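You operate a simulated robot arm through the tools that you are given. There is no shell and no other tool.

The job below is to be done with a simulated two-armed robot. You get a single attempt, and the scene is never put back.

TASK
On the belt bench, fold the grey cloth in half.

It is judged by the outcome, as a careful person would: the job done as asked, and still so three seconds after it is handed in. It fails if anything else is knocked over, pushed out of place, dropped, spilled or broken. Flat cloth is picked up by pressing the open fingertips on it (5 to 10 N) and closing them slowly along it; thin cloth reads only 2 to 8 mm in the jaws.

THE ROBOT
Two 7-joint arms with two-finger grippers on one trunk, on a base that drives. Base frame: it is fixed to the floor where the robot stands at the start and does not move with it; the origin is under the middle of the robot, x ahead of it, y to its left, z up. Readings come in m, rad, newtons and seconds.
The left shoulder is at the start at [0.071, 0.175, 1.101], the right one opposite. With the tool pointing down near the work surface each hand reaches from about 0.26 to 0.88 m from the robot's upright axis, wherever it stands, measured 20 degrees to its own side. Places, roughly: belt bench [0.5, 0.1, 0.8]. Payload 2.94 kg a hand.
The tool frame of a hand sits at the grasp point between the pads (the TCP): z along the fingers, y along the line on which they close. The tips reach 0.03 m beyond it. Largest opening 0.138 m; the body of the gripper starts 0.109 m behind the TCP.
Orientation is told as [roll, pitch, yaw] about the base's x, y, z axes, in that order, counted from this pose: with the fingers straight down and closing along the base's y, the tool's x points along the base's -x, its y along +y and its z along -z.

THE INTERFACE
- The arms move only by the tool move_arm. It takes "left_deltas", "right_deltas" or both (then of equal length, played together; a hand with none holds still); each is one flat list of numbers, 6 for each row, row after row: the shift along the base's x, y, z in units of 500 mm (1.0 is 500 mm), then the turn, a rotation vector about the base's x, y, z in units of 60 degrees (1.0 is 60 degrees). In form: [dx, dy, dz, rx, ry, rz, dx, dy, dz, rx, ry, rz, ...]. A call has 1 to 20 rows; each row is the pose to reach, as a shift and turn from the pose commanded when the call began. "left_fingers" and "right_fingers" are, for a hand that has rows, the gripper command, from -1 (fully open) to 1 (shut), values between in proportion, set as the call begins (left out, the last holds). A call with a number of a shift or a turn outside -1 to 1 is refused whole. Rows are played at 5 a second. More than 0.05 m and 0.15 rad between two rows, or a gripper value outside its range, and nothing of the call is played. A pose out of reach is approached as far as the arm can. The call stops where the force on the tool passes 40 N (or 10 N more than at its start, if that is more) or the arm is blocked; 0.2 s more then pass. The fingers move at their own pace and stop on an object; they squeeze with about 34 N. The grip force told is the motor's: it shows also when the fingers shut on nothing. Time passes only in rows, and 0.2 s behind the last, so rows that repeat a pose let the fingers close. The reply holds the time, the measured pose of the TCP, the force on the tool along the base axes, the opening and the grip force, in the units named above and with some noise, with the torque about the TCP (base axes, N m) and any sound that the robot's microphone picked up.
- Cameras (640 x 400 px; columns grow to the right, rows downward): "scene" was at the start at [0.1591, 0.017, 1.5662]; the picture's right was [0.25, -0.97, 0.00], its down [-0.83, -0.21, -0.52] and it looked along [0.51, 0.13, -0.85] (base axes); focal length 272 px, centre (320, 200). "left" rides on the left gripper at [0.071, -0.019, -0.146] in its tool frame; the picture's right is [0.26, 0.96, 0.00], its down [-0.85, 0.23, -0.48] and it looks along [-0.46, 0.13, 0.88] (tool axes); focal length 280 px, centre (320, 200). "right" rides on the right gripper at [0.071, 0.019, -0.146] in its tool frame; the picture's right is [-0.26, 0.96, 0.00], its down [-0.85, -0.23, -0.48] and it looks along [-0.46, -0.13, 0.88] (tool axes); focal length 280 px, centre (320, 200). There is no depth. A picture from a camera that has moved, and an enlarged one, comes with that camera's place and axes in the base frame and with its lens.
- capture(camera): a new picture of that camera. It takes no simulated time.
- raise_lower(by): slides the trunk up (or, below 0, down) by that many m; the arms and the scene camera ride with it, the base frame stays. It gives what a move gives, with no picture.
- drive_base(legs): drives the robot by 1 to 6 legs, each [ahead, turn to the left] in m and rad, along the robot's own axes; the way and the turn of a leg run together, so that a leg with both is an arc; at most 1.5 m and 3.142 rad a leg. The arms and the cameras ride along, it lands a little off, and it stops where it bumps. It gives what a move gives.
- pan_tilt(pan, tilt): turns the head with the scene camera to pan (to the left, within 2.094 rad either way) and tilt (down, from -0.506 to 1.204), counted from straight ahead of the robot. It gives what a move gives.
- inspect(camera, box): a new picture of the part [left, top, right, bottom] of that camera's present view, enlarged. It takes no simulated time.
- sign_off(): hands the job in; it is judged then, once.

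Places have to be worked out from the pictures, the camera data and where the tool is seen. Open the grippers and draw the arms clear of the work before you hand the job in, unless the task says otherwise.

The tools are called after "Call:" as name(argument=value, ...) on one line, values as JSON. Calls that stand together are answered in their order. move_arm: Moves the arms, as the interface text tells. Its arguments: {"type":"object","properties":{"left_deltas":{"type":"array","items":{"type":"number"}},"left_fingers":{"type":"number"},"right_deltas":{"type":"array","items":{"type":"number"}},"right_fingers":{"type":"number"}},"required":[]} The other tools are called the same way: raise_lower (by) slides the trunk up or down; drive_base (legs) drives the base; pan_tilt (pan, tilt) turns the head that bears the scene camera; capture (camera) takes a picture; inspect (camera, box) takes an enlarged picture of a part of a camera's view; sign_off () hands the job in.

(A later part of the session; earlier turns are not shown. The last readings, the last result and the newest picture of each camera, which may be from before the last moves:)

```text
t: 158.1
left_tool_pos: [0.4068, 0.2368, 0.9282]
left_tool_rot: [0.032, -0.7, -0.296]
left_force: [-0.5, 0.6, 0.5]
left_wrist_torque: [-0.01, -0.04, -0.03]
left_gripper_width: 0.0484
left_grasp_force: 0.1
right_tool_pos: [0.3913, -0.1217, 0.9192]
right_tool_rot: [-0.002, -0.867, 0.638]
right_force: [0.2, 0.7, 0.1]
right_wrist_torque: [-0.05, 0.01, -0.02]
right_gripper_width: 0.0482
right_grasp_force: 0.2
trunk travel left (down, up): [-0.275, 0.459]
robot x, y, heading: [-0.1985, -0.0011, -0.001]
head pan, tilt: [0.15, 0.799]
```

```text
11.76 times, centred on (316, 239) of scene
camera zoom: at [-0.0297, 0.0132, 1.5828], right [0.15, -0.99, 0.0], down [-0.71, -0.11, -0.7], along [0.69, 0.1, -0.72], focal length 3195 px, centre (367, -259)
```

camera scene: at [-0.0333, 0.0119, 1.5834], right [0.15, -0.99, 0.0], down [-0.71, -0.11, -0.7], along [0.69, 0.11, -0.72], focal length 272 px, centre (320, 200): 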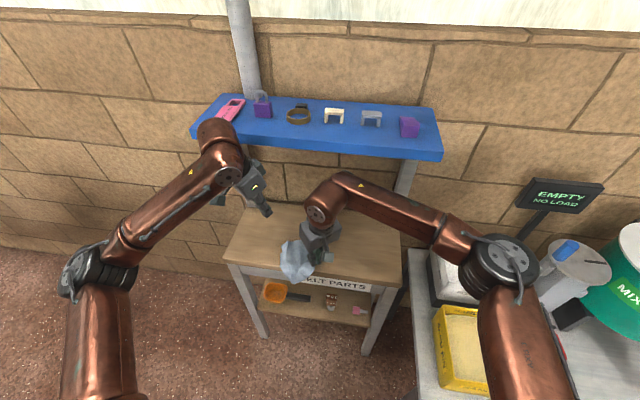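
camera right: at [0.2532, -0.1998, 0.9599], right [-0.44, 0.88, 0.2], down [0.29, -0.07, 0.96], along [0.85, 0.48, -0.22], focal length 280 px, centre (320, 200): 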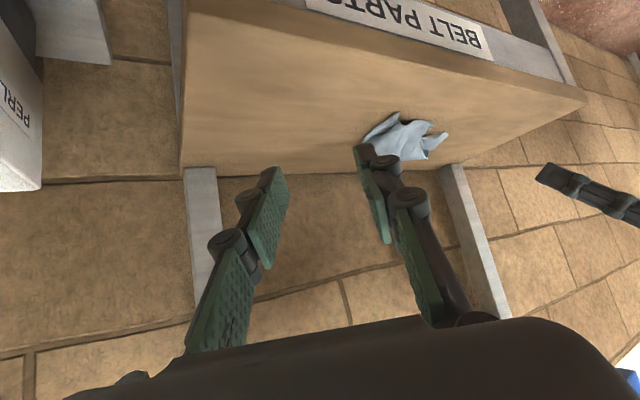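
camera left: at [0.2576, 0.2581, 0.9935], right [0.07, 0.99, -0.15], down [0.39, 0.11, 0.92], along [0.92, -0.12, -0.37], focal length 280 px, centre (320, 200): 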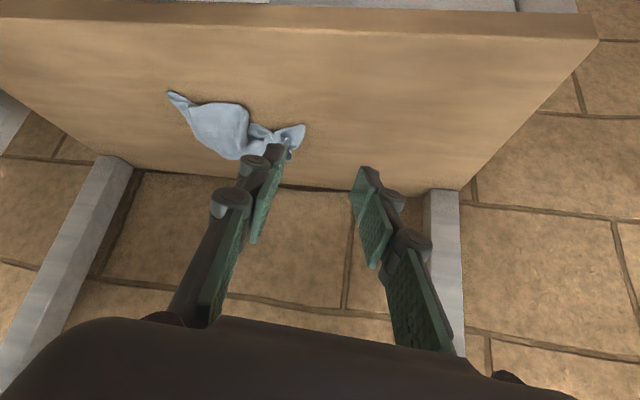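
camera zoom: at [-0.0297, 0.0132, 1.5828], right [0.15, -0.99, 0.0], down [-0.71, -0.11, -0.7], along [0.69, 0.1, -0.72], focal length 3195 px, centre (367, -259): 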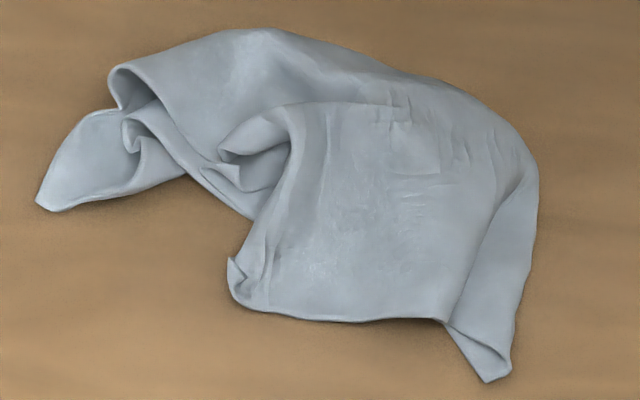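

K2's tip is curled up and sticks out from the top layer, which is good for a single-layer pinch. I'll bring the left hand to it with a narrow opening and light pressure.

Call:
move_arm(left_deltas=[0.029, -0.037, 0, 0, 0, -0.078, 0.058, -0.074, -0.02, 0, 0, -0.156, 0.087, -0.11, -0.04, 0, 0, -0.234, 0.116, -0.147, -0.07, 0, 0, -0.311, 0.145, -0.184, -0.1, 0, 0, -0.389, 0.173, -0.221, -0.12, 0, 0, -0.467, 0.173, -0.221, -0.17, 0, 0, -0.467, 0.173, -0.221, -0.185, 0, 0, -0.467], left_fingers=0.5)

Call:
inspect(camera="left", box=[200, 80, 440, 240])

Call:
inspect(camera="scene", box=[280, 215, 350, 260])

```text
t: 159.8
left_tool_pos: [0.4935, 0.1244, 0.8354]
left_tool_rot: [0.033, -0.7, -0.787]
left_force: [0.4, -0.1, 1.2]
left_wrist_torque: [0.01, -0.03, 0.0]
left_gripper_width: 0.0343
left_grasp_force: 0.1
right_tool_pos: [0.3924, -0.123, 0.9194]
right_tool_rot: [0.002, -0.868, 0.637]
right_force: [0.2, 0.0, 0.4]
right_wrist_torque: [-0.02, 0.01, -0.02]
right_gripper_width: 0.0484
right_grasp_force: 0.1
trunk travel left (down, up): [-0.275, 0.459]
robot x, y, heading: [-0.2028, -0.0012, -0.006]
head pan, tilt: [0.15, 0.799]
```

```text
2.50 times, centred on (320, 160) of left
camera zoom: at [0.3727, 0.213, 0.9008], right [0.53, 0.84, -0.14], down [0.39, -0.09, 0.92], along [0.75, -0.54, -0.37], focal length 701 px, centre (320, 300)
```

zoom: 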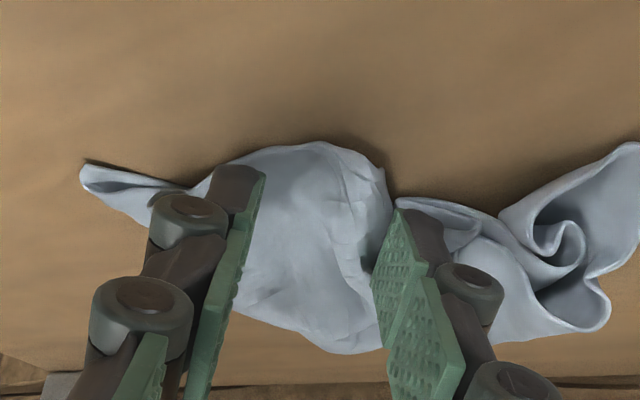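

```text
8.89 times, centred on (315, 238) of scene
camera zoom: at [-0.029, 0.0118, 1.5827], right [0.15, -0.99, 0.0], down [-0.71, -0.11, -0.7], along [0.69, 0.11, -0.72], focal length 2414 px, centre (364, -133)
```

zoom: 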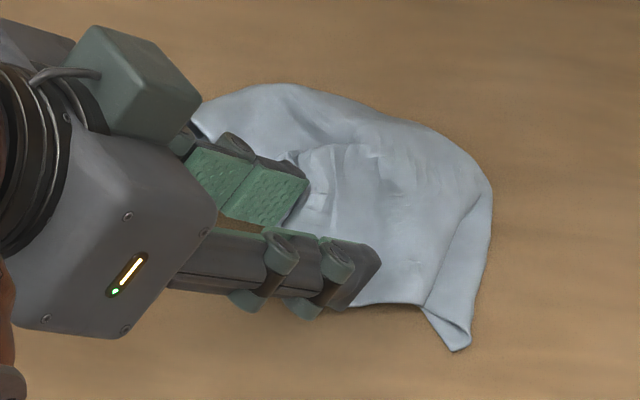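

The K2 corner lies between the fingers. I'm pressing lightly and closing.

Call:
move_arm(left_deltas=[0, 0, -0.004, 0, 0, 0, 0, 0, -0.007, 0, 0, 0, 0, 0, -0.007, 0, 0, 0])

Call:
move_arm(left_deltas=[0, 0, 0, 0, 0, 0, 0, 0, 0, 0, 0, 0], left_fingers=0.62)

Call:
move_arm(left_deltas=[0, 0, 0, 0, 0, 0, 0, 0, 0, 0, 0, 0], left_fingers=0.75)

Call:
move_arm(left_deltas=[0, 0, 0, 0, 0, 0, 0, 0, 0, 0, 0, 0], left_fingers=0.88)

Call:
move_arm(left_deltas=[0, 0, 0, 0, 0, 0, 0, 0, 0, 0, 0, 0, 0, 0, 0, 0, 0, 0], left_fingers=1.0)

Call:
inspect(camera="left", box=[200, 80, 440, 240])

```text
t: 160.7
left_tool_pos: [0.4933, 0.1256, 0.8323]
left_tool_rot: [0.033, -0.699, -0.785]
left_force: [0.1, 0.5, -0.1]
left_wrist_torque: [-0.01, -0.01, -0.01]
left_gripper_width: 0.0346
left_grasp_force: 0.0
right_tool_pos: [0.3912, -0.1223, 0.9192]
right_tool_rot: [0.001, -0.869, 0.638]
right_force: [-0.1, 0.4, 0.6]
right_wrist_torque: [-0.01, 0.02, 0.02]
right_gripper_width: 0.0485
right_grasp_force: 0.0
trunk travel left (down, up): [-0.275, 0.459]
robot x, y, heading: [-0.2015, 0.0001, 0.001]
head pan, tilt: [0.15, 0.799]
```

```text
t: 161.2
left_tool_pos: [0.4939, 0.1259, 0.8319]
left_tool_rot: [0.034, -0.701, -0.786]
left_force: [-0.7, 0.8, 0.5]
left_wrist_torque: [0.02, 0.0, -0.02]
left_gripper_width: 0.0262
left_grasp_force: 0.0
right_tool_pos: [0.392, -0.1228, 0.9195]
right_tool_rot: [0.001, -0.867, 0.637]
right_force: [-0.2, 0.0, -0.6]
right_wrist_torque: [0.0, -0.01, 0.04]
right_gripper_width: 0.0481
right_grasp_force: 0.0
trunk travel left (down, up): [-0.275, 0.459]
robot x, y, heading: [-0.2042, -0.0011, -0.002]
head pan, tilt: [0.15, 0.799]
```

```text
t: 161.8
left_tool_pos: [0.4945, 0.1249, 0.832]
left_tool_rot: [0.033, -0.701, -0.786]
left_force: [0.0, -0.7, -0.3]
left_wrist_torque: [-0.01, 0.01, -0.04]
left_gripper_width: 0.017
left_grasp_force: 0.1
right_tool_pos: [0.392, -0.1227, 0.9195]
right_tool_rot: [0.001, -0.867, 0.636]
right_force: [0.5, -0.3, 0.3]
right_wrist_torque: [-0.02, 0.0, 0.0]
right_gripper_width: 0.0485
right_grasp_force: 0.1
trunk travel left (down, up): [-0.275, 0.459]
robot x, y, heading: [-0.202, -0.0003, 0.006]
head pan, tilt: [0.15, 0.799]
```

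```text
t: 162.4
left_tool_pos: [0.495, 0.1248, 0.8331]
left_tool_rot: [0.033, -0.701, -0.786]
left_force: [-0.2, -0.4, 0.4]
left_wrist_torque: [0.01, -0.03, 0.01]
left_gripper_width: 0.0086
left_grasp_force: 0.0
right_tool_pos: [0.3924, -0.122, 0.9186]
right_tool_rot: [-0.001, -0.867, 0.637]
right_force: [-0.1, -0.6, -0.2]
right_wrist_torque: [-0.02, -0.04, 0.0]
right_gripper_width: 0.0482
right_grasp_force: 0.0
trunk travel left (down, up): [-0.275, 0.459]
robot x, y, heading: [-0.2004, 0.0001, -0.001]
head pan, tilt: [0.15, 0.799]
```

```text
t: 163.2
left_tool_pos: [0.4955, 0.125, 0.8333]
left_tool_rot: [0.033, -0.699, -0.787]
left_force: [0.1, -1.1, 0.5]
left_wrist_torque: [-0.02, 0.04, -0.03]
left_gripper_width: 0.0044
left_grasp_force: 29.8
right_tool_pos: [0.3918, -0.1226, 0.9194]
right_tool_rot: [-0.001, -0.868, 0.638]
right_force: [-1.0, 0.6, 0.0]
right_wrist_torque: [-0.02, 0.0, 0.0]
right_gripper_width: 0.0483
right_grasp_force: 0.0
trunk travel left (down, up): [-0.275, 0.459]
robot x, y, heading: [-0.197, 0.0026, -0.004]
head pan, tilt: [0.15, 0.799]
```

```text
2.50 times, centred on (320, 160) of left
camera zoom: at [0.372, 0.2132, 0.8981], right [0.53, 0.84, -0.14], down [0.39, -0.09, 0.92], along [0.76, -0.54, -0.37], focal length 701 px, centre (320, 300)
```

zoom: 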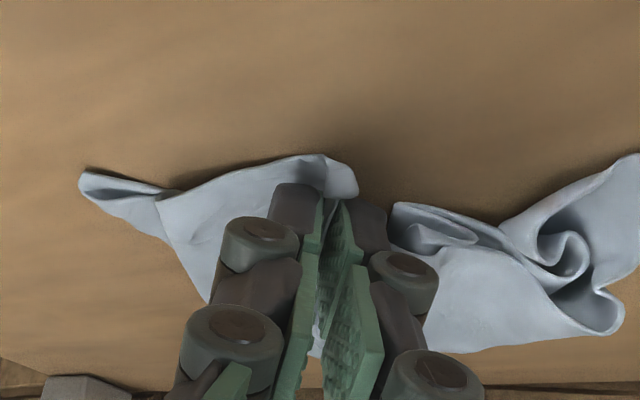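

Hovering just above the table caught only the top layer at K2 (4.4 mm). Now I'll use the same technique with the right hand on the K1 tip.

Call:
move_arm(right_deltas=[0.03, 0.05, 0, -0.0108, 0.0255, -0.0737, 0.06, 0.1, 0, -0.0217, 0.051, -0.1473, 0.09, 0.15, 0, -0.0325, 0.0765, -0.221, 0.12, 0.2, -0.01, -0.0433, 0.102, -0.2947, 0.15, 0.26, -0.03, -0.0542, 0.1275, -0.3683, 0.17, 0.31, -0.06, -0.065, 0.153, -0.442, 0.176, 0.343, -0.11, -0.065, 0.153, -0.442, 0.176, 0.343, -0.15, -0.065, 0.153, -0.442], right_fingers=0.42)

Call:
capture(camera="right")

Call:
inspect(camera="scene", box=[270, 205, 370, 270])

```text
t: 165.1
left_tool_pos: [0.4954, 0.1255, 0.8333]
left_tool_rot: [0.034, -0.699, -0.787]
left_force: [0.6, 0.6, -0.4]
left_wrist_torque: [0.02, 0.05, -0.03]
left_gripper_width: 0.0028
left_grasp_force: 30.8
right_tool_pos: [0.4798, 0.0502, 0.842]
right_tool_rot: [-0.001, -0.696, 0.173]
right_force: [-0.5, 0.2, 0.6]
right_wrist_torque: [0.03, -0.01, 0.0]
right_gripper_width: 0.0398
right_grasp_force: 0.2
trunk travel left (down, up): [-0.275, 0.459]
robot x, y, heading: [-0.2041, 0.0027, 0.002]
head pan, tilt: [0.15, 0.799]
```

```text
taken
camera right: at [0.3307, 0.0447, 0.9084], right [0.03, 0.99, 0.17], down [0.38, -0.17, 0.91], along [0.92, 0.03, -0.38], focal length 280 px, centre (320, 200)
```

right: 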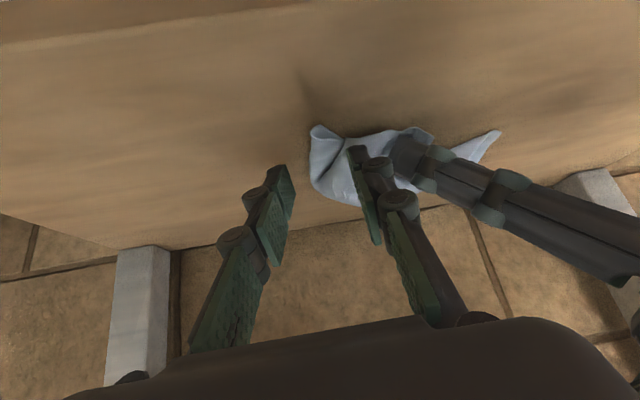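

```text
6.15 times, centred on (320, 238) of scene
camera zoom: at [-0.0288, 0.0124, 1.5827], right [0.15, -0.99, 0.0], down [-0.71, -0.11, -0.7], along [0.69, 0.11, -0.72], focal length 1671 px, centre (320, -31)
```

zoom: 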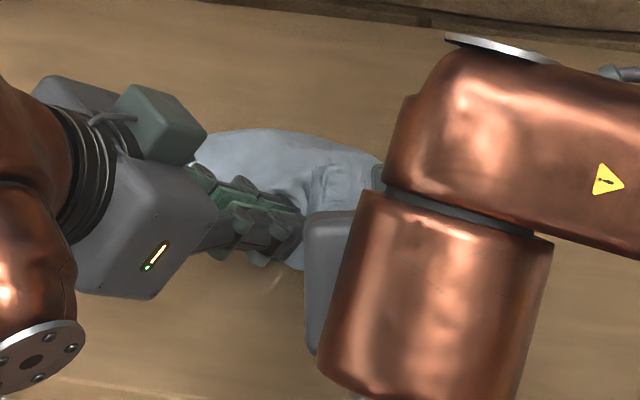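

K1 is centered between the right fingers. I'm lowering a bit and closing.

Call:
move_arm(right_deltas=[0, 0, -0.008, 0, 0, 0, 0, 0, -0.017, 0, 0, 0, 0, 0, -0.017, 0, 0, 0])

Call:
move_arm(right_deltas=[0, 0, 0, 0, 0, 0, 0, 0, 0, 0, 0, 0], right_fingers=0.6)

Call:
move_arm(right_deltas=[0, 0, 0, 0, 0, 0, 0, 0, 0, 0, 0, 0], right_fingers=0.78)

Call:
move_arm(right_deltas=[0, 0, 0, 0, 0, 0, 0, 0, 0, 0, 0, 0, 0, 0, 0, 0, 0, 0], right_fingers=1.0)

Call:
capture(camera="right")

```text
t: 165.8
left_tool_pos: [0.4938, 0.1263, 0.8336]
left_tool_rot: [0.031, -0.7, -0.784]
left_force: [-0.5, -0.1, -0.8]
left_wrist_torque: [-0.02, -0.09, 0.05]
left_gripper_width: 0.0005
left_grasp_force: 24.6
right_tool_pos: [0.4787, 0.0507, 0.8335]
right_tool_rot: [0.002, -0.695, 0.171]
right_force: [0.3, 0.0, -0.6]
right_wrist_torque: [-0.01, 0.04, -0.03]
right_gripper_width: 0.0399
right_grasp_force: 0.1
trunk travel left (down, up): [-0.275, 0.459]
robot x, y, heading: [-0.199, 0.0007, 0.002]
head pan, tilt: [0.15, 0.799]
```

```text
t: 166.4
left_tool_pos: [0.494, 0.1253, 0.834]
left_tool_rot: [0.032, -0.7, -0.787]
left_force: [0.7, 0.4, -1.4]
left_wrist_torque: [-0.01, 0.15, -0.14]
left_gripper_width: 0.0045
left_grasp_force: 40.7
right_tool_pos: [0.4786, 0.0523, 0.8342]
right_tool_rot: [0.003, -0.694, 0.173]
right_force: [0.3, -0.2, 0.2]
right_wrist_torque: [0.01, 0.0, 0.01]
right_gripper_width: 0.0278
right_grasp_force: 0.1
trunk travel left (down, up): [-0.275, 0.459]
robot x, y, heading: [-0.201, -0.0018, 0.001]
head pan, tilt: [0.15, 0.799]
```

```text
t: 167.1
left_tool_pos: [0.494, 0.125, 0.8334]
left_tool_rot: [0.033, -0.7, -0.785]
left_force: [-0.9, 1.6, 0.3]
left_wrist_torque: [-0.01, -0.01, 0.06]
left_gripper_width: 0.0051
left_grasp_force: 28.8
right_tool_pos: [0.4792, 0.0519, 0.8329]
right_tool_rot: [0.001, -0.695, 0.171]
right_force: [0.0, -0.2, -0.6]
right_wrist_torque: [-0.02, -0.01, 0.02]
right_gripper_width: 0.015
right_grasp_force: 0.1
trunk travel left (down, up): [-0.275, 0.459]
robot x, y, heading: [-0.2002, 0.0007, -0.005]
head pan, tilt: [0.15, 0.799]
```

```text
t: 167.8
left_tool_pos: [0.4939, 0.1245, 0.8338]
left_tool_rot: [0.032, -0.7, -0.786]
left_force: [0.8, -1.1, -0.3]
left_wrist_torque: [0.0, 0.03, -0.01]
left_gripper_width: 0.0036
left_grasp_force: 30.1
right_tool_pos: [0.4791, 0.0533, 0.8339]
right_tool_rot: [0.0, -0.694, 0.173]
right_force: [0.2, -0.4, 1.0]
right_wrist_torque: [0.06, 0.0, 0.03]
right_gripper_width: 0.0002
right_grasp_force: 29.2
trunk travel left (down, up): [-0.275, 0.459]
robot x, y, heading: [-0.2028, 0.0005, 0.004]
head pan, tilt: [0.15, 0.799]
```

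```text
taken
camera right: at [0.3298, 0.045, 0.9001], right [0.03, 0.99, 0.17], down [0.38, -0.17, 0.91], along [0.92, 0.04, -0.38], focal length 280 px, centre (320, 200)
```

right: 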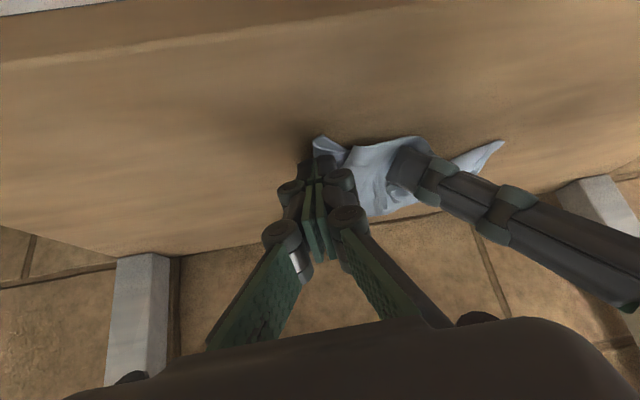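

I'll test both holds with a small lift.

Call:
move_arm(left_deltas=[0, 0, 0.03, 0, 0, 0, 0, 0, 0.06, 0, 0, 0, 0, 0, 0.1, 0, 0, 0], right_deltas=[0, 0, 0.03, 0, 0, 0, 0, 0, 0.06, 0, 0, 0, 0, 0, 0.1, 0, 0, 0])

Call:
capture(camera="right")

Call:
capture(camera="left")

Call:
inspect(camera="scene", box=[270, 205, 370, 270])

```text
t: 168.7
left_tool_pos: [0.4943, 0.1254, 0.8844]
left_tool_rot: [0.033, -0.701, -0.787]
left_force: [0.8, -1.1, -0.9]
left_wrist_torque: [0.03, 0.05, -0.01]
left_gripper_width: 0.0028
left_grasp_force: 29.4
right_tool_pos: [0.4787, 0.0528, 0.8854]
right_tool_rot: [0.001, -0.696, 0.172]
right_force: [-0.7, -0.8, -0.2]
right_wrist_torque: [0.0, -0.02, 0.02]
right_gripper_width: 0.0
right_grasp_force: 28.9
trunk travel left (down, up): [-0.275, 0.459]
robot x, y, heading: [-0.1965, -0.005, -0.001]
head pan, tilt: [0.15, 0.799]
```

```text
taken
camera right: at [0.3296, 0.0458, 0.9512], right [0.03, 0.99, 0.17], down [0.38, -0.17, 0.91], along [0.92, 0.04, -0.38], focal length 280 px, centre (320, 200)
```

right: 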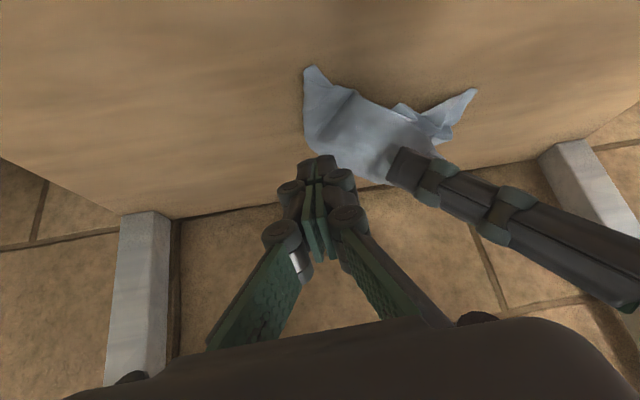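

```text
taken
camera left: at [0.3722, 0.2142, 0.9491], right [0.53, 0.84, -0.14], down [0.39, -0.09, 0.92], along [0.76, -0.54, -0.37], focal length 280 px, centre (320, 200)
```

left: 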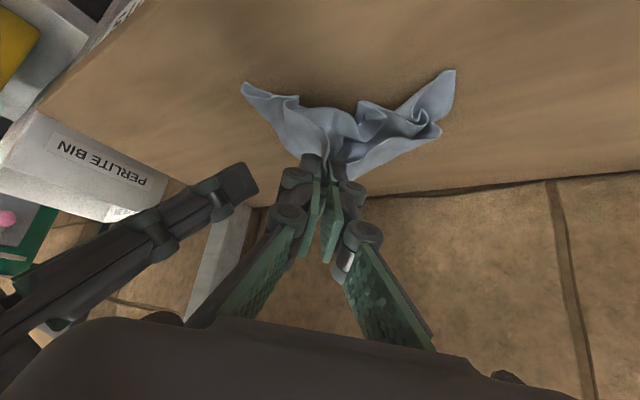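

```text
6.15 times, centred on (320, 238) of scene
camera zoom: at [-0.0298, 0.0124, 1.5829], right [0.15, -0.99, 0.0], down [-0.71, -0.11, -0.7], along [0.69, 0.11, -0.72], focal length 1671 px, centre (320, -31)
```

zoom: 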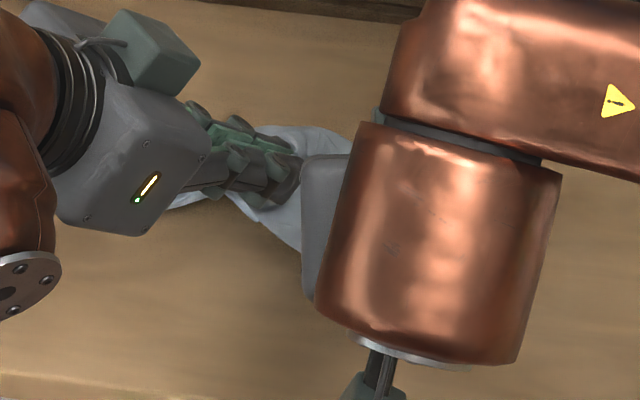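

Only the left holds. I'll move the right aside and lift the left high to see how the cloth hangs from this point.

Call:
move_arm(left_deltas=[-0.02, 0, 0.05, 0, 0, 0, -0.04, 0, 0.1, 0, 0, 0, -0.06, 0, 0.15, 0, 0, 0, -0.08, 0, 0.2, 0, 0, 0, -0.1, 0, 0.25, 0, 0, 0, -0.12, 0, 0.3, 0, 0, 0, -0.13, 0, 0.35, 0, 0, 0, -0.13, 0, 0.4, 0, 0, 0, -0.13, 0, 0.44, 0, 0, 0, -0.13, 0, 0.44, 0, 0, 0, -0.13, 0, 0.44, 0, 0, 0, -0.13, 0, 0.44, 0, 0, 0, -0.13, 0, 0.44, 0, 0, 0, -0.13, 0, 0.44, 0, 0, 0], right_deltas=[-0.02, -0.05, 0.01, 0, 0, 0, -0.04, -0.1, 0.02, 0, 0, 0, -0.06, -0.15, 0.03, 0, 0, 0, -0.08, -0.2, 0.03, 0, 0, 0, -0.1, -0.25, 0.03, 0, 0, 0, -0.12, -0.3, 0.03, 0, 0, 0, -0.12, -0.3, 0.03, 0, 0, 0, -0.12, -0.3, 0.03, 0, 0, 0, -0.12, -0.3, 0.03, 0, 0, 0, -0.12, -0.3, 0.03, 0, 0, 0, -0.12, -0.3, 0.03, 0, 0, 0, -0.12, -0.3, 0.03, 0, 0, 0, -0.12, -0.3, 0.03, 0, 0, 0, -0.12, -0.3, 0.03, 0, 0, 0], right_fingers=0.3)

Call:
capture(camera="left")

Call:
capture(camera="right")

Call:
inspect(camera="scene", box=[250, 190, 370, 280])

```text
t: 171.7
left_tool_pos: [0.4288, 0.1237, 1.103]
left_tool_rot: [0.033, -0.7, -0.785]
left_force: [1.3, -1.5, -1.5]
left_wrist_torque: [0.05, 0.0, 0.0]
left_gripper_width: 0.0014
left_grasp_force: 28.2
right_tool_pos: [0.4204, -0.0981, 0.8969]
right_tool_rot: [0.001, -0.693, 0.173]
right_force: [1.0, -0.6, 0.1]
right_wrist_torque: [-0.03, -0.01, 0.02]
right_gripper_width: 0.0483
right_grasp_force: 0.1
trunk travel left (down, up): [-0.275, 0.459]
robot x, y, heading: [-0.2018, -0.0003, -0.003]
head pan, tilt: [0.15, 0.799]
```

```text
taken
camera left: at [0.3061, 0.2135, 1.1683], right [0.53, 0.84, -0.14], down [0.39, -0.09, 0.92], along [0.75, -0.54, -0.37], focal length 280 px, centre (320, 200)
```

left: 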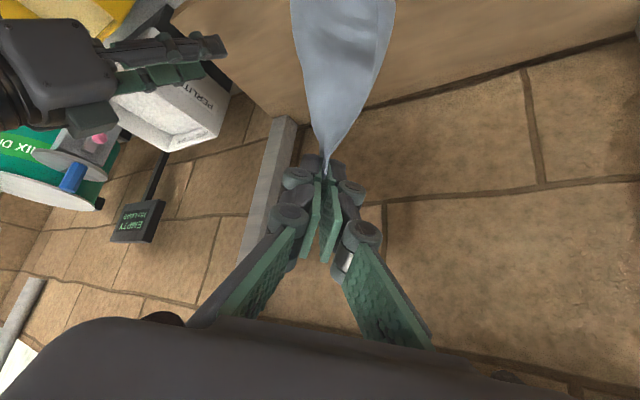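

```text
taken
camera right: at [0.271, -0.1052, 0.9649], right [0.03, 0.99, 0.17], down [0.38, -0.17, 0.91], along [0.92, 0.04, -0.38], focal length 280 px, centre (320, 200)
```

right: 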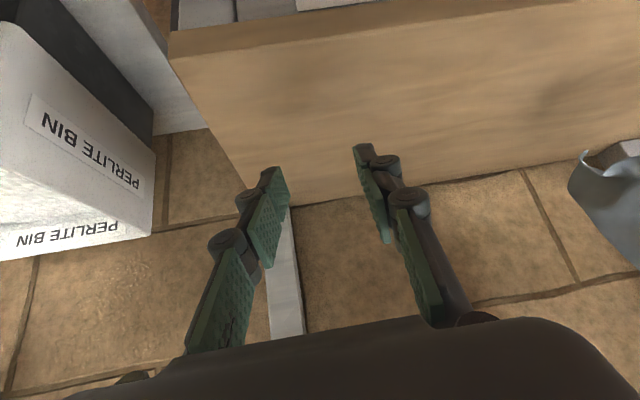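

```text
4.44 times, centred on (310, 235) of scene
camera zoom: at [-0.0291, 0.0122, 1.5827], right [0.15, -0.99, 0.0], down [-0.71, -0.11, -0.7], along [0.69, 0.11, -0.72], focal length 1207 px, centre (364, 44)
```

zoom: 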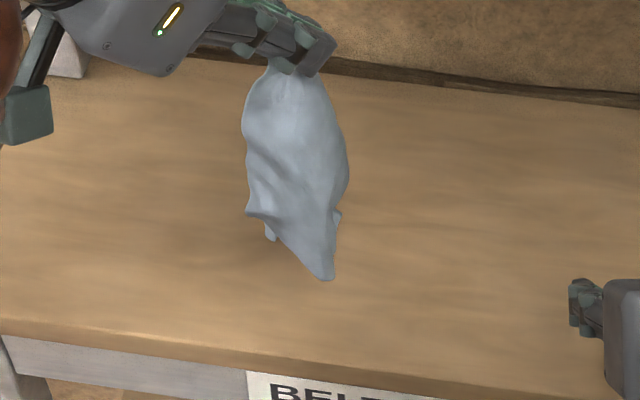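

Excellent: the cloth now hangs freely from a single true corner. I'll lay it along the bench diagonal: touch the bottom tip down at about (0.43,0.04), then move toward (0.585,0.195) while lowering.

Call:
move_arm(left_deltas=[-0.004, -0.05, 0, 0, 0, 0, -0.01, -0.1, 0, 0, 0, 0, -0.014, -0.15, -0.02, 0, 0, 0, -0.014, -0.15, -0.02, 0, 0, 0, -0.014, -0.15, -0.02, 0, 0, 0, -0.014, -0.15, -0.07, 0, 0, 0, -0.014, -0.15, -0.12, 0, 0, 0, 0.028, -0.108, -0.14, 0, 0, 0, 0.07, -0.066, -0.176, 0, 0, 0, 0.114, -0.022, -0.22, 0, 0, 0, 0.152, 0.016, -0.27, 0, 0, 0, 0.188, 0.052, -0.326, 0, 0, 0, 0.22, 0.084, -0.38, 0, 0, 0, 0.246, 0.11, -0.434, 0, 0, 0, 0.268, 0.132, -0.484, 0, 0, 0, 0.283, 0.147, -0.52, 0, 0, 0, 0.29, 0.154, -0.54, 0, 0, 0], right_deltas=[-0.02, -0.02, 0, 0, 0, 0, -0.04, -0.04, 0, 0, 0, 0, -0.06, -0.06, 0, 0, 0, 0, -0.08, -0.08, 0, 0, 0, 0, -0.1, -0.1, 0, 0, 0, 0, -0.1, -0.1, 0, 0, 0, 0, -0.1, -0.1, 0, 0, 0, 0, -0.1, -0.1, 0, 0, 0, 0, -0.1, -0.1, 0, 0, 0, 0, -0.1, -0.1, 0, 0, 0, 0, -0.1, -0.1, 0, 0, 0, 0, -0.1, -0.1, 0, 0, 0, 0, -0.1, -0.1, 0, 0, 0, 0, -0.1, -0.1, 0, 0, 0, 0, -0.1, -0.1, 0, 0, 0, 0, -0.1, -0.1, 0, 0, 0, 0, -0.1, -0.1, 0, 0, 0, 0])

Call:
inspect(camera="scene", box=[250, 190, 370, 280])

Call:
capture(camera="right")

Call:
capture(camera="left")

```text
t: 175.2
left_tool_pos: [0.5733, 0.2035, 0.8338]
left_tool_rot: [0.032, -0.701, -0.783]
left_force: [0.4, 1.8, 0.0]
left_wrist_torque: [-0.22, 0.06, -0.18]
left_gripper_width: 0.0023
left_grasp_force: 36.9
right_tool_pos: [0.3699, -0.1497, 0.8997]
right_tool_rot: [0.001, -0.694, 0.171]
right_force: [-0.2, -0.4, -0.6]
right_wrist_torque: [0.02, 0.02, -0.01]
right_gripper_width: 0.0482
right_grasp_force: 0.0
trunk travel left (down, up): [-0.275, 0.459]
robot x, y, heading: [-0.2016, 0.0031, 0.003]
head pan, tilt: [0.15, 0.799]
```

```text
4.44 times, centred on (310, 235) of scene
camera zoom: at [-0.0289, 0.0123, 1.5827], right [0.15, -0.99, 0.0], down [-0.71, -0.11, -0.7], along [0.69, 0.11, -0.72], focal length 1207 px, centre (364, 44)
```

zoom: 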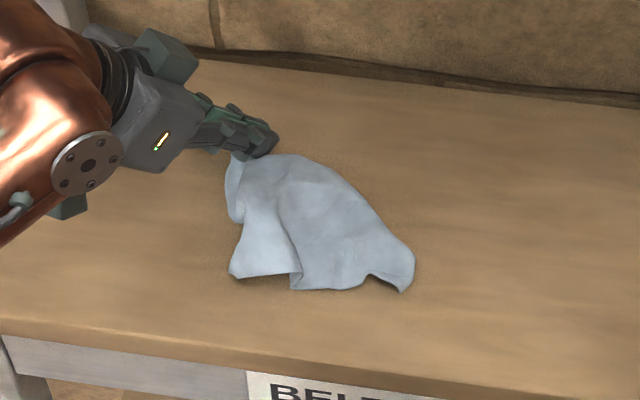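

```text
taken
camera right: at [0.2206, -0.1557, 0.966], right [0.03, 0.99, 0.17], down [0.38, -0.17, 0.91], along [0.92, 0.04, -0.38], focal length 280 px, centre (320, 200)
```

right: 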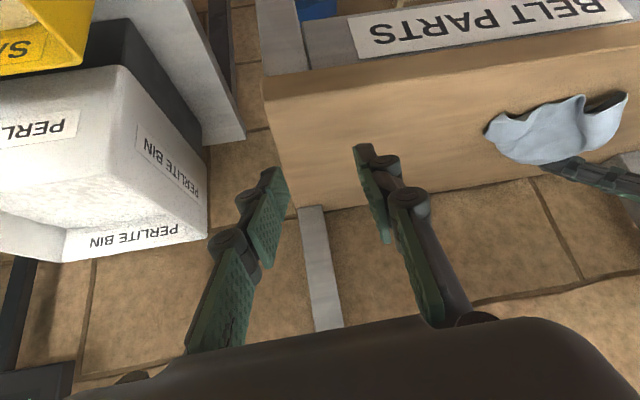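

```text
taken
camera left: at [0.4519, 0.2905, 0.8981], right [0.53, 0.84, -0.15], down [0.39, -0.09, 0.92], along [0.75, -0.54, -0.37], focal length 280 px, centre (320, 200)
```

left: 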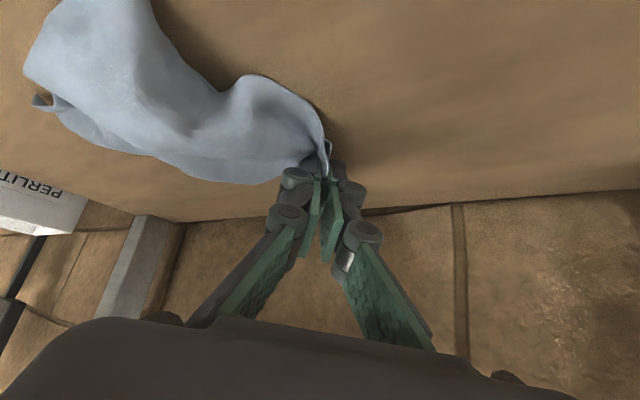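

Much better: the cloth is spread with K2 (0.584,0.195), L (0.461,0.193), R (0.47,0.061); the far-right corner seems tucked. With the left still holding K2, I'll grip R with the right hand and pull gently along the diagonal to straighten it.

Call:
move_arm(right_deltas=[0.02, 0.05, 0, 0, 0, 0.097, 0.05, 0.11, 0, 0, 0, 0.193, 0.08, 0.18, 0, 0, 0, 0.29, 0.11, 0.25, 0, 0, 0, 0.387, 0.15, 0.32, -0.02, 0, 0, 0.483, 0.18, 0.38, -0.04, 0, 0, 0.58, 0.203, 0.429, -0.07, 0, 0, 0.58, 0.203, 0.429, -0.1, 0, 0, 0.58], right_fingers=0.42)

Call:
capture(camera="right")

Call:
inspect(camera="scene", box=[260, 200, 360, 270])

```text
t: 177.1
left_tool_pos: [0.5742, 0.2013, 0.8338]
left_tool_rot: [0.032, -0.7, -0.786]
left_force: [-2.8, 0.4, 2.4]
left_wrist_torque: [0.05, -0.11, 0.04]
left_gripper_width: 0.0002
left_grasp_force: 29.3
right_tool_pos: [0.4723, 0.0645, 0.847]
right_tool_rot: [0.001, -0.695, 0.782]
right_force: [0.4, 0.2, -0.1]
right_wrist_torque: [-0.01, 0.01, 0.05]
right_gripper_width: 0.04
right_grasp_force: 0.1
trunk travel left (down, up): [-0.275, 0.459]
robot x, y, heading: [-0.2043, 0.0035, 0.004]
head pan, tilt: [0.15, 0.799]
```

```text
taken
camera right: at [0.3526, -0.0263, 0.914], right [-0.54, 0.83, 0.17], down [0.41, 0.08, 0.91], along [0.74, 0.56, -0.38], focal length 280 px, centre (320, 200)
```

right: 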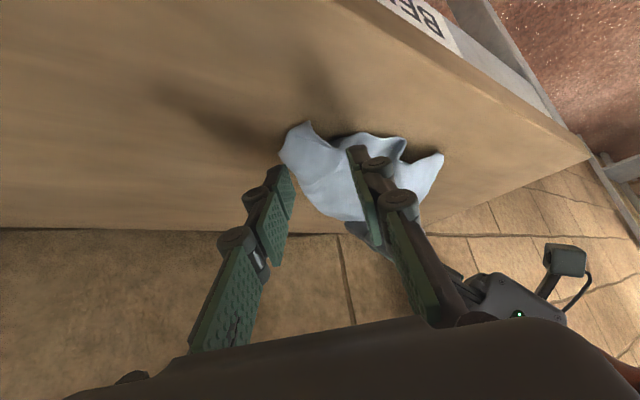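

```text
5.71 times, centred on (310, 235) of scene
camera zoom: at [-0.0291, 0.0115, 1.5827], right [0.15, -0.99, 0.0], down [-0.71, -0.11, -0.7], along [0.69, 0.11, -0.72], focal length 1552 px, centre (377, 0)
```

zoom: 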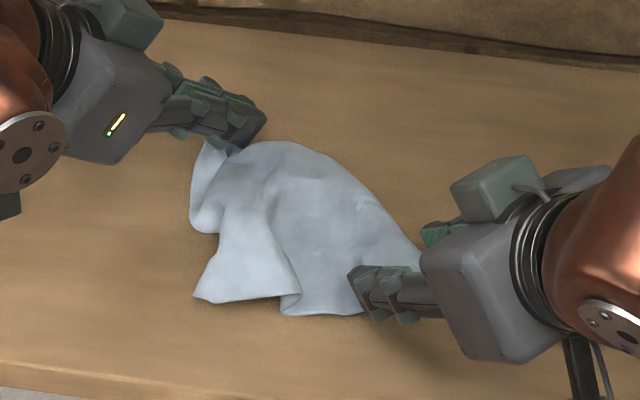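

R lies between the right fingers. I'm lowering and closing.

Call:
move_arm(right_deltas=[0, -0.006, -0.015, 0, 0, 0, 0, -0.008, -0.029, 0, 0, 0, 0, -0.008, -0.03, 0, 0, 0])

Call:
move_arm(right_deltas=[0, 0, 0, 0, 0, 0, 0, 0, 0, 0, 0, 0], right_fingers=0.58)

Call:
move_arm(right_deltas=[0, 0, 0, 0, 0, 0, 0, 0, 0, 0, 0, 0], right_fingers=0.74)

Call:
inspect(camera="right", box=[200, 80, 460, 260])

Call:
move_arm(right_deltas=[0, 0, 0, 0, 0, 0, 0, 0, 0, 0, 0, 0, 0, 0, 0, 0, 0, 0], right_fingers=1.0)

Call:
inspect(camera="right", box=[200, 80, 460, 260])

```text
t: 177.8
left_tool_pos: [0.5746, 0.202, 0.8343]
left_tool_rot: [0.033, -0.7, -0.786]
left_force: [0.9, -1.0, 0.2]
left_wrist_torque: [0.05, -0.03, 0.02]
left_gripper_width: 0.0029
left_grasp_force: 29.5
right_tool_pos: [0.4711, 0.0601, 0.833]
right_tool_rot: [0.004, -0.695, 0.779]
right_force: [-0.3, 0.1, -0.3]
right_wrist_torque: [-0.02, -0.01, 0.01]
right_gripper_width: 0.0402
right_grasp_force: 0.1
trunk travel left (down, up): [-0.275, 0.459]
robot x, y, heading: [-0.2022, -0.0012, 0.003]
head pan, tilt: [0.15, 0.799]
```

```text
t: 178.4
left_tool_pos: [0.5741, 0.2035, 0.834]
left_tool_rot: [0.033, -0.7, -0.786]
left_force: [0.1, 1.9, 0.4]
left_wrist_torque: [0.0, 0.1, -0.09]
left_gripper_width: 0.0021
left_grasp_force: 35.7
right_tool_pos: [0.4704, 0.0619, 0.8333]
right_tool_rot: [0.001, -0.695, 0.782]
right_force: [0.9, -0.4, -0.1]
right_wrist_torque: [-0.03, 0.01, -0.02]
right_gripper_width: 0.0293
right_grasp_force: 0.1
trunk travel left (down, up): [-0.275, 0.459]
robot x, y, heading: [-0.2043, 0.0016, 0.004]
head pan, tilt: [0.15, 0.799]
```

```text
t: 179.1
left_tool_pos: [0.5742, 0.2018, 0.8332]
left_tool_rot: [0.031, -0.698, -0.787]
left_force: [-0.1, -1.9, 5.2]
left_wrist_torque: [-0.11, -0.02, -0.01]
left_gripper_width: 0.0002
left_grasp_force: 26.7
right_tool_pos: [0.4695, 0.0616, 0.8348]
right_tool_rot: [0.002, -0.695, 0.781]
right_force: [0.0, 0.1, 1.2]
right_wrist_torque: [0.0, 0.01, 0.05]
right_gripper_width: 0.0181
right_grasp_force: 0.0
trunk travel left (down, up): [-0.275, 0.459]
robot x, y, heading: [-0.2008, 0.0025, 0.004]
head pan, tilt: [0.15, 0.799]
```

```text
2.22 times, centred on (330, 170) of right
camera zoom: at [0.3519, -0.0299, 0.9005], right [-0.54, 0.83, 0.17], down [0.41, 0.08, 0.91], along [0.74, 0.56, -0.38], focal length 623 px, centre (298, 267)
```

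zoom: 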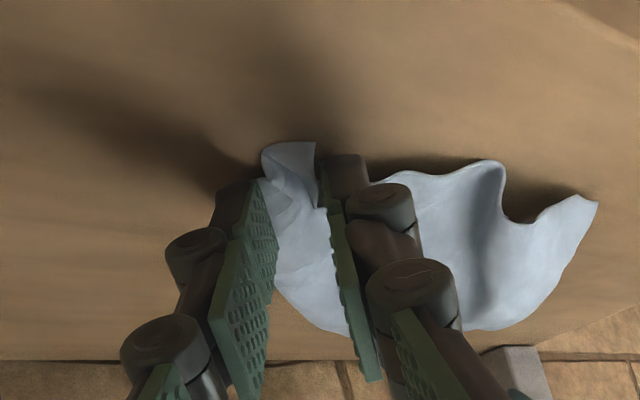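

```text
t: 179.8
left_tool_pos: [0.5732, 0.2019, 0.8332]
left_tool_rot: [0.033, -0.701, -0.786]
left_force: [0.2, 0.9, 1.1]
left_wrist_torque: [-0.12, -0.02, -0.08]
left_gripper_width: 0.0023
left_grasp_force: 36.7
right_tool_pos: [0.4711, 0.0602, 0.8341]
right_tool_rot: [0.001, -0.695, 0.78]
right_force: [0.8, -0.2, 0.1]
right_wrist_torque: [0.02, 0.0, 0.0]
right_gripper_width: 0.0015
right_grasp_force: 30.6
trunk travel left (down, up): [-0.275, 0.459]
robot x, y, heading: [-0.2021, 0.0004, 0.001]
head pan, tilt: [0.15, 0.799]
```

```text
2.22 times, centred on (330, 170) of right
camera zoom: at [0.3518, -0.0298, 0.9005], right [-0.54, 0.83, 0.17], down [0.41, 0.08, 0.91], along [0.74, 0.56, -0.38], focal length 623 px, centre (298, 267)
```

zoom: 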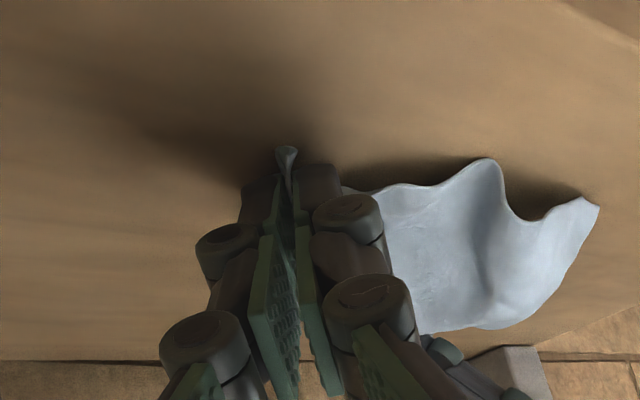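

R's tip is held. I'm pulling gently along the diagonal while the left holds K2.

Call:
move_arm(right_deltas=[-0.012, -0.015, 0.002, 0, 0, 0, -0.024, -0.03, 0.002, 0, 0, 0, -0.036, -0.045, 0.002, 0, 0, 0, -0.048, -0.058, 0.002, 0, 0, 0, -0.055, -0.066, 0.002, 0, 0, 0])

Call:
inspect(camera="scene", box=[260, 200, 360, 270])

Call:
capture(camera="left")

Call:
capture(camera="right")

```text
t: 181.1
left_tool_pos: [0.5738, 0.2012, 0.8341]
left_tool_rot: [0.036, -0.699, -0.786]
left_force: [-0.6, -1.1, 1.8]
left_wrist_torque: [-0.03, -0.2, 0.11]
left_gripper_width: 0.0
left_grasp_force: 26.6
right_tool_pos: [0.4452, 0.0275, 0.8343]
right_tool_rot: [0.002, -0.696, 0.779]
right_force: [-1.2, -1.4, 3.1]
right_wrist_torque: [0.02, -0.03, -0.01]
right_gripper_width: 0.0001
right_grasp_force: 28.3
trunk travel left (down, up): [-0.275, 0.459]
robot x, y, heading: [-0.2006, -0.0003, -0.001]
head pan, tilt: [0.15, 0.799]
```

```text
5.71 times, centred on (310, 235) of scene
camera zoom: at [-0.0291, 0.0121, 1.5827], right [0.15, -0.99, 0.0], down [-0.71, -0.11, -0.7], along [0.69, 0.11, -0.72], focal length 1552 px, centre (377, 0)
```

zoom: 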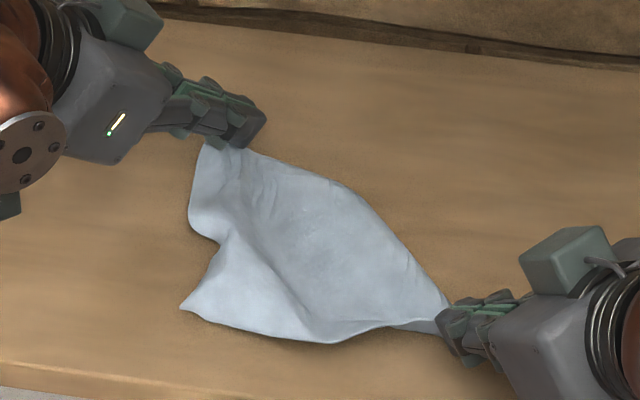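

```text
taken
camera left: at [0.4518, 0.2902, 0.8987], right [0.53, 0.84, -0.14], down [0.39, -0.09, 0.92], along [0.76, -0.54, -0.37], focal length 280 px, centre (320, 200)
```

left: 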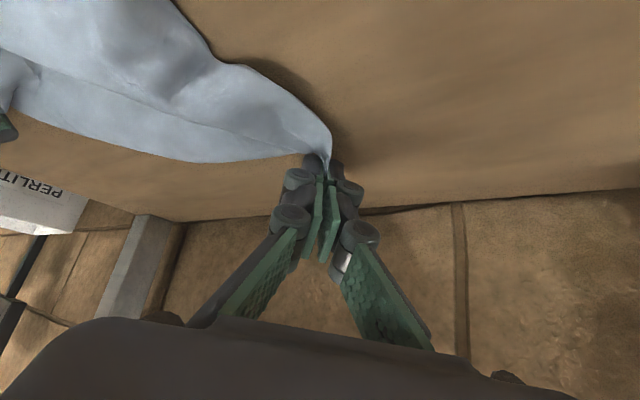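

```text
taken
camera right: at [0.3256, -0.0628, 0.9011], right [-0.54, 0.83, 0.17], down [0.41, 0.08, 0.91], along [0.74, 0.56, -0.38], focal length 280 px, centre (320, 200)
```

right: 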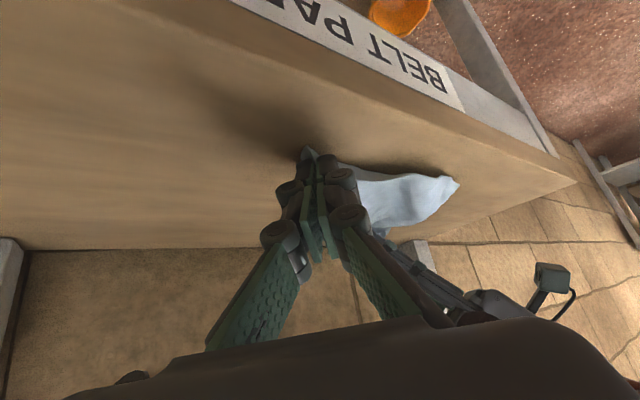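

Great: the K2–R diagonal is straight now, and the cloth is a clean triangle with L (0.454,0.205) as the top-layer corner. I'll release K2, pick L with the left hand, and carry it over the diagonal to open the cloth flat, with the right anchoring R.

Call:
move_arm(left_deltas=[0, 0, 0, 0, 0, 0, 0, 0, 0, 0, 0, 0, -0.02, 0.02, 0.03, 0, 0, 0, -0.05, 0.05, 0.09, 0, 0, 0, -0.11, 0.05, 0.13, 0, 0, 0, -0.18, 0.03, 0.13, 0, 0, 0, -0.239, 0.0, 0.1, 0, 0, 0, -0.239, 0, 0.05, 0, 0, 0], left_fingers=0.42)

Call:
capture(camera="left")

Call:
inspect(camera="scene", box=[260, 200, 360, 270])

```text
t: 182.8
left_tool_pos: [0.4549, 0.2013, 0.8572]
left_tool_rot: [0.031, -0.703, -0.787]
left_force: [0.5, 0.5, -0.4]
left_wrist_torque: [0.0, -0.02, -0.03]
left_gripper_width: 0.0402
left_grasp_force: 0.1
right_tool_pos: [0.4445, 0.029, 0.8333]
right_tool_rot: [0.0, -0.696, 0.781]
right_force: [0.5, -0.6, 0.4]
right_wrist_torque: [0.05, -0.01, 0.01]
right_gripper_width: 0.0
right_grasp_force: 26.5
trunk travel left (down, up): [-0.275, 0.459]
robot x, y, heading: [-0.2037, -0.0023, 0.001]
head pan, tilt: [0.15, 0.799]
```

```text
taken
camera left: at [0.3331, 0.2892, 0.9219], right [0.53, 0.84, -0.15], down [0.39, -0.09, 0.92], along [0.76, -0.54, -0.37], focal length 280 px, centre (320, 200)
```

left: 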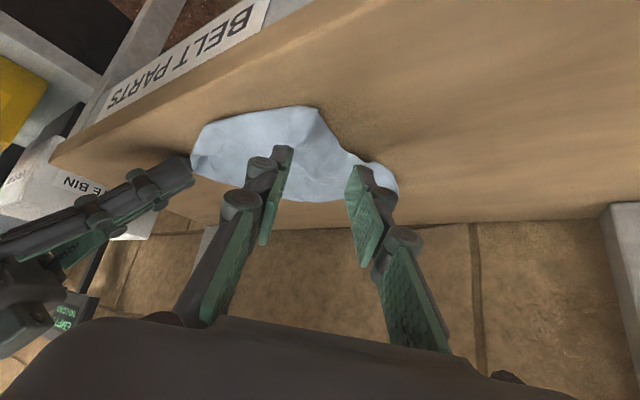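

```text
5.71 times, centred on (310, 235) of scene
camera zoom: at [-0.0284, 0.0128, 1.5826], right [0.15, -0.99, 0.0], down [-0.71, -0.11, -0.7], along [0.69, 0.11, -0.72], focal length 1552 px, centre (377, 0)
```

zoom: 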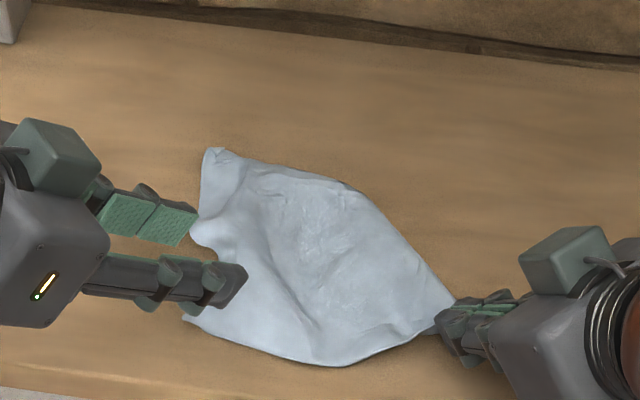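

L's tip is centered in the left jaws. I'm lowering and closing lightly.

Call:
move_arm(left_deltas=[0, 0, -0.03, 0, 0, 0, 0, 0, -0.048, 0, 0, 0, 0, 0, -0.048, 0, 0, 0])

Call:
move_arm(left_deltas=[0, 0, 0, 0, 0, 0, 0, 0, 0, 0, 0, 0], left_fingers=0.58)

Call:
move_arm(left_deltas=[0, 0, 0, 0, 0, 0, 0, 0, 0, 0, 0, 0], left_fingers=0.74)

Call:
inspect(camera="left", box=[180, 80, 440, 240])

Call:
move_arm(left_deltas=[0, 0, 0, 0, 0, 0, 0, 0, 0, 0, 0, 0, 0, 0, 0, 0, 0, 0], left_fingers=1.0)

Call:
inspect(camera="left", box=[180, 80, 440, 240])

```text
t: 183.7
left_tool_pos: [0.4557, 0.2017, 0.8327]
left_tool_rot: [0.033, -0.701, -0.785]
left_force: [-0.6, 0.0, 0.8]
left_wrist_torque: [-0.03, -0.04, 0.0]
left_gripper_width: 0.0402
left_grasp_force: 0.0
right_tool_pos: [0.4444, 0.0283, 0.8344]
right_tool_rot: [0.002, -0.696, 0.78]
right_force: [1.1, 1.5, -1.2]
right_wrist_torque: [-0.01, -0.04, -0.01]
right_gripper_width: 0.0026
right_grasp_force: 35.5
trunk travel left (down, up): [-0.275, 0.459]
robot x, y, heading: [-0.2009, -0.0005, 0.001]
head pan, tilt: [0.15, 0.799]
```

```text
t: 184.2
left_tool_pos: [0.4561, 0.2006, 0.8328]
left_tool_rot: [0.034, -0.702, -0.788]
left_force: [0.3, 0.1, -0.7]
left_wrist_torque: [0.0, -0.01, -0.03]
left_gripper_width: 0.029
left_grasp_force: 0.0
right_tool_pos: [0.4448, 0.0272, 0.8345]
right_tool_rot: [0.002, -0.694, 0.78]
right_force: [-1.9, -0.9, 2.5]
right_wrist_torque: [-0.01, -0.01, 0.02]
right_gripper_width: 0.0
right_grasp_force: 27.3
trunk travel left (down, up): [-0.275, 0.459]
robot x, y, heading: [-0.2014, 0.0018, -0.0]
head pan, tilt: [0.15, 0.799]
```

```text
t: 184.8
left_tool_pos: [0.4567, 0.2012, 0.8328]
left_tool_rot: [0.032, -0.699, -0.785]
left_force: [0.4, 0.2, 0.0]
left_wrist_torque: [-0.01, 0.01, 0.01]
left_gripper_width: 0.0177
left_grasp_force: 0.0
right_tool_pos: [0.4456, 0.0283, 0.8349]
right_tool_rot: [0.004, -0.695, 0.781]
right_force: [1.6, 1.0, -1.3]
right_wrist_torque: [-0.03, 0.0, 0.0]
right_gripper_width: 0.0031
right_grasp_force: 36.2
trunk travel left (down, up): [-0.275, 0.459]
robot x, y, heading: [-0.2032, 0.0007, -0.005]
head pan, tilt: [0.15, 0.799]
```

```text
2.46 times, centred on (310, 160) of left
camera zoom: at [0.3339, 0.2894, 0.8976], right [0.53, 0.84, -0.14], down [0.39, -0.09, 0.92], along [0.76, -0.54, -0.37], focal length 690 px, centre (345, 298)
```

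zoom: 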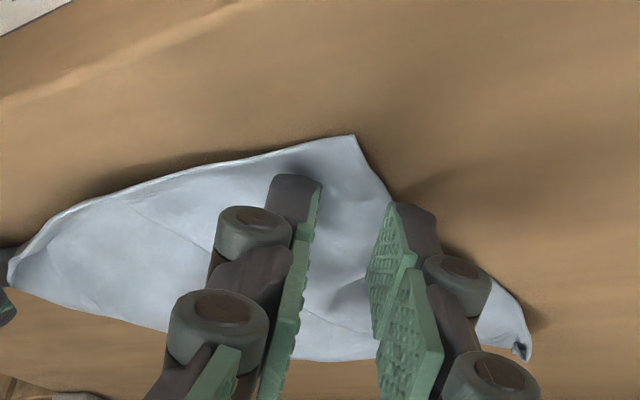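

```text
t: 185.7
left_tool_pos: [0.4562, 0.1999, 0.8332]
left_tool_rot: [0.033, -0.699, -0.785]
left_force: [1.6, 1.7, 2.7]
left_wrist_torque: [-0.19, 0.28, -0.27]
left_gripper_width: 0.0005
left_grasp_force: 24.7
right_tool_pos: [0.4452, 0.0287, 0.8346]
right_tool_rot: [0.001, -0.695, 0.78]
right_force: [-0.7, -0.9, 0.2]
right_wrist_torque: [0.01, -0.02, -0.03]
right_gripper_width: 0.0021
right_grasp_force: 29.0
trunk travel left (down, up): [-0.275, 0.459]
robot x, y, heading: [-0.201, -0.0025, 0.001]
head pan, tilt: [0.15, 0.799]
```

```text
2.46 times, centred on (310, 160) of left
camera zoom: at [0.3338, 0.2893, 0.8977], right [0.53, 0.84, -0.15], down [0.39, -0.09, 0.92], along [0.75, -0.54, -0.37], focal length 690 px, centre (345, 298)
```

zoom: 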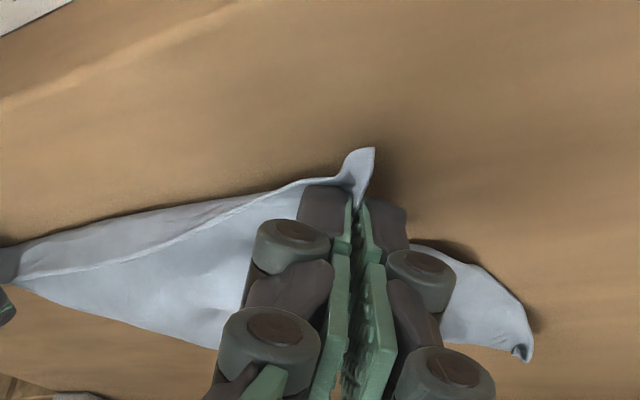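

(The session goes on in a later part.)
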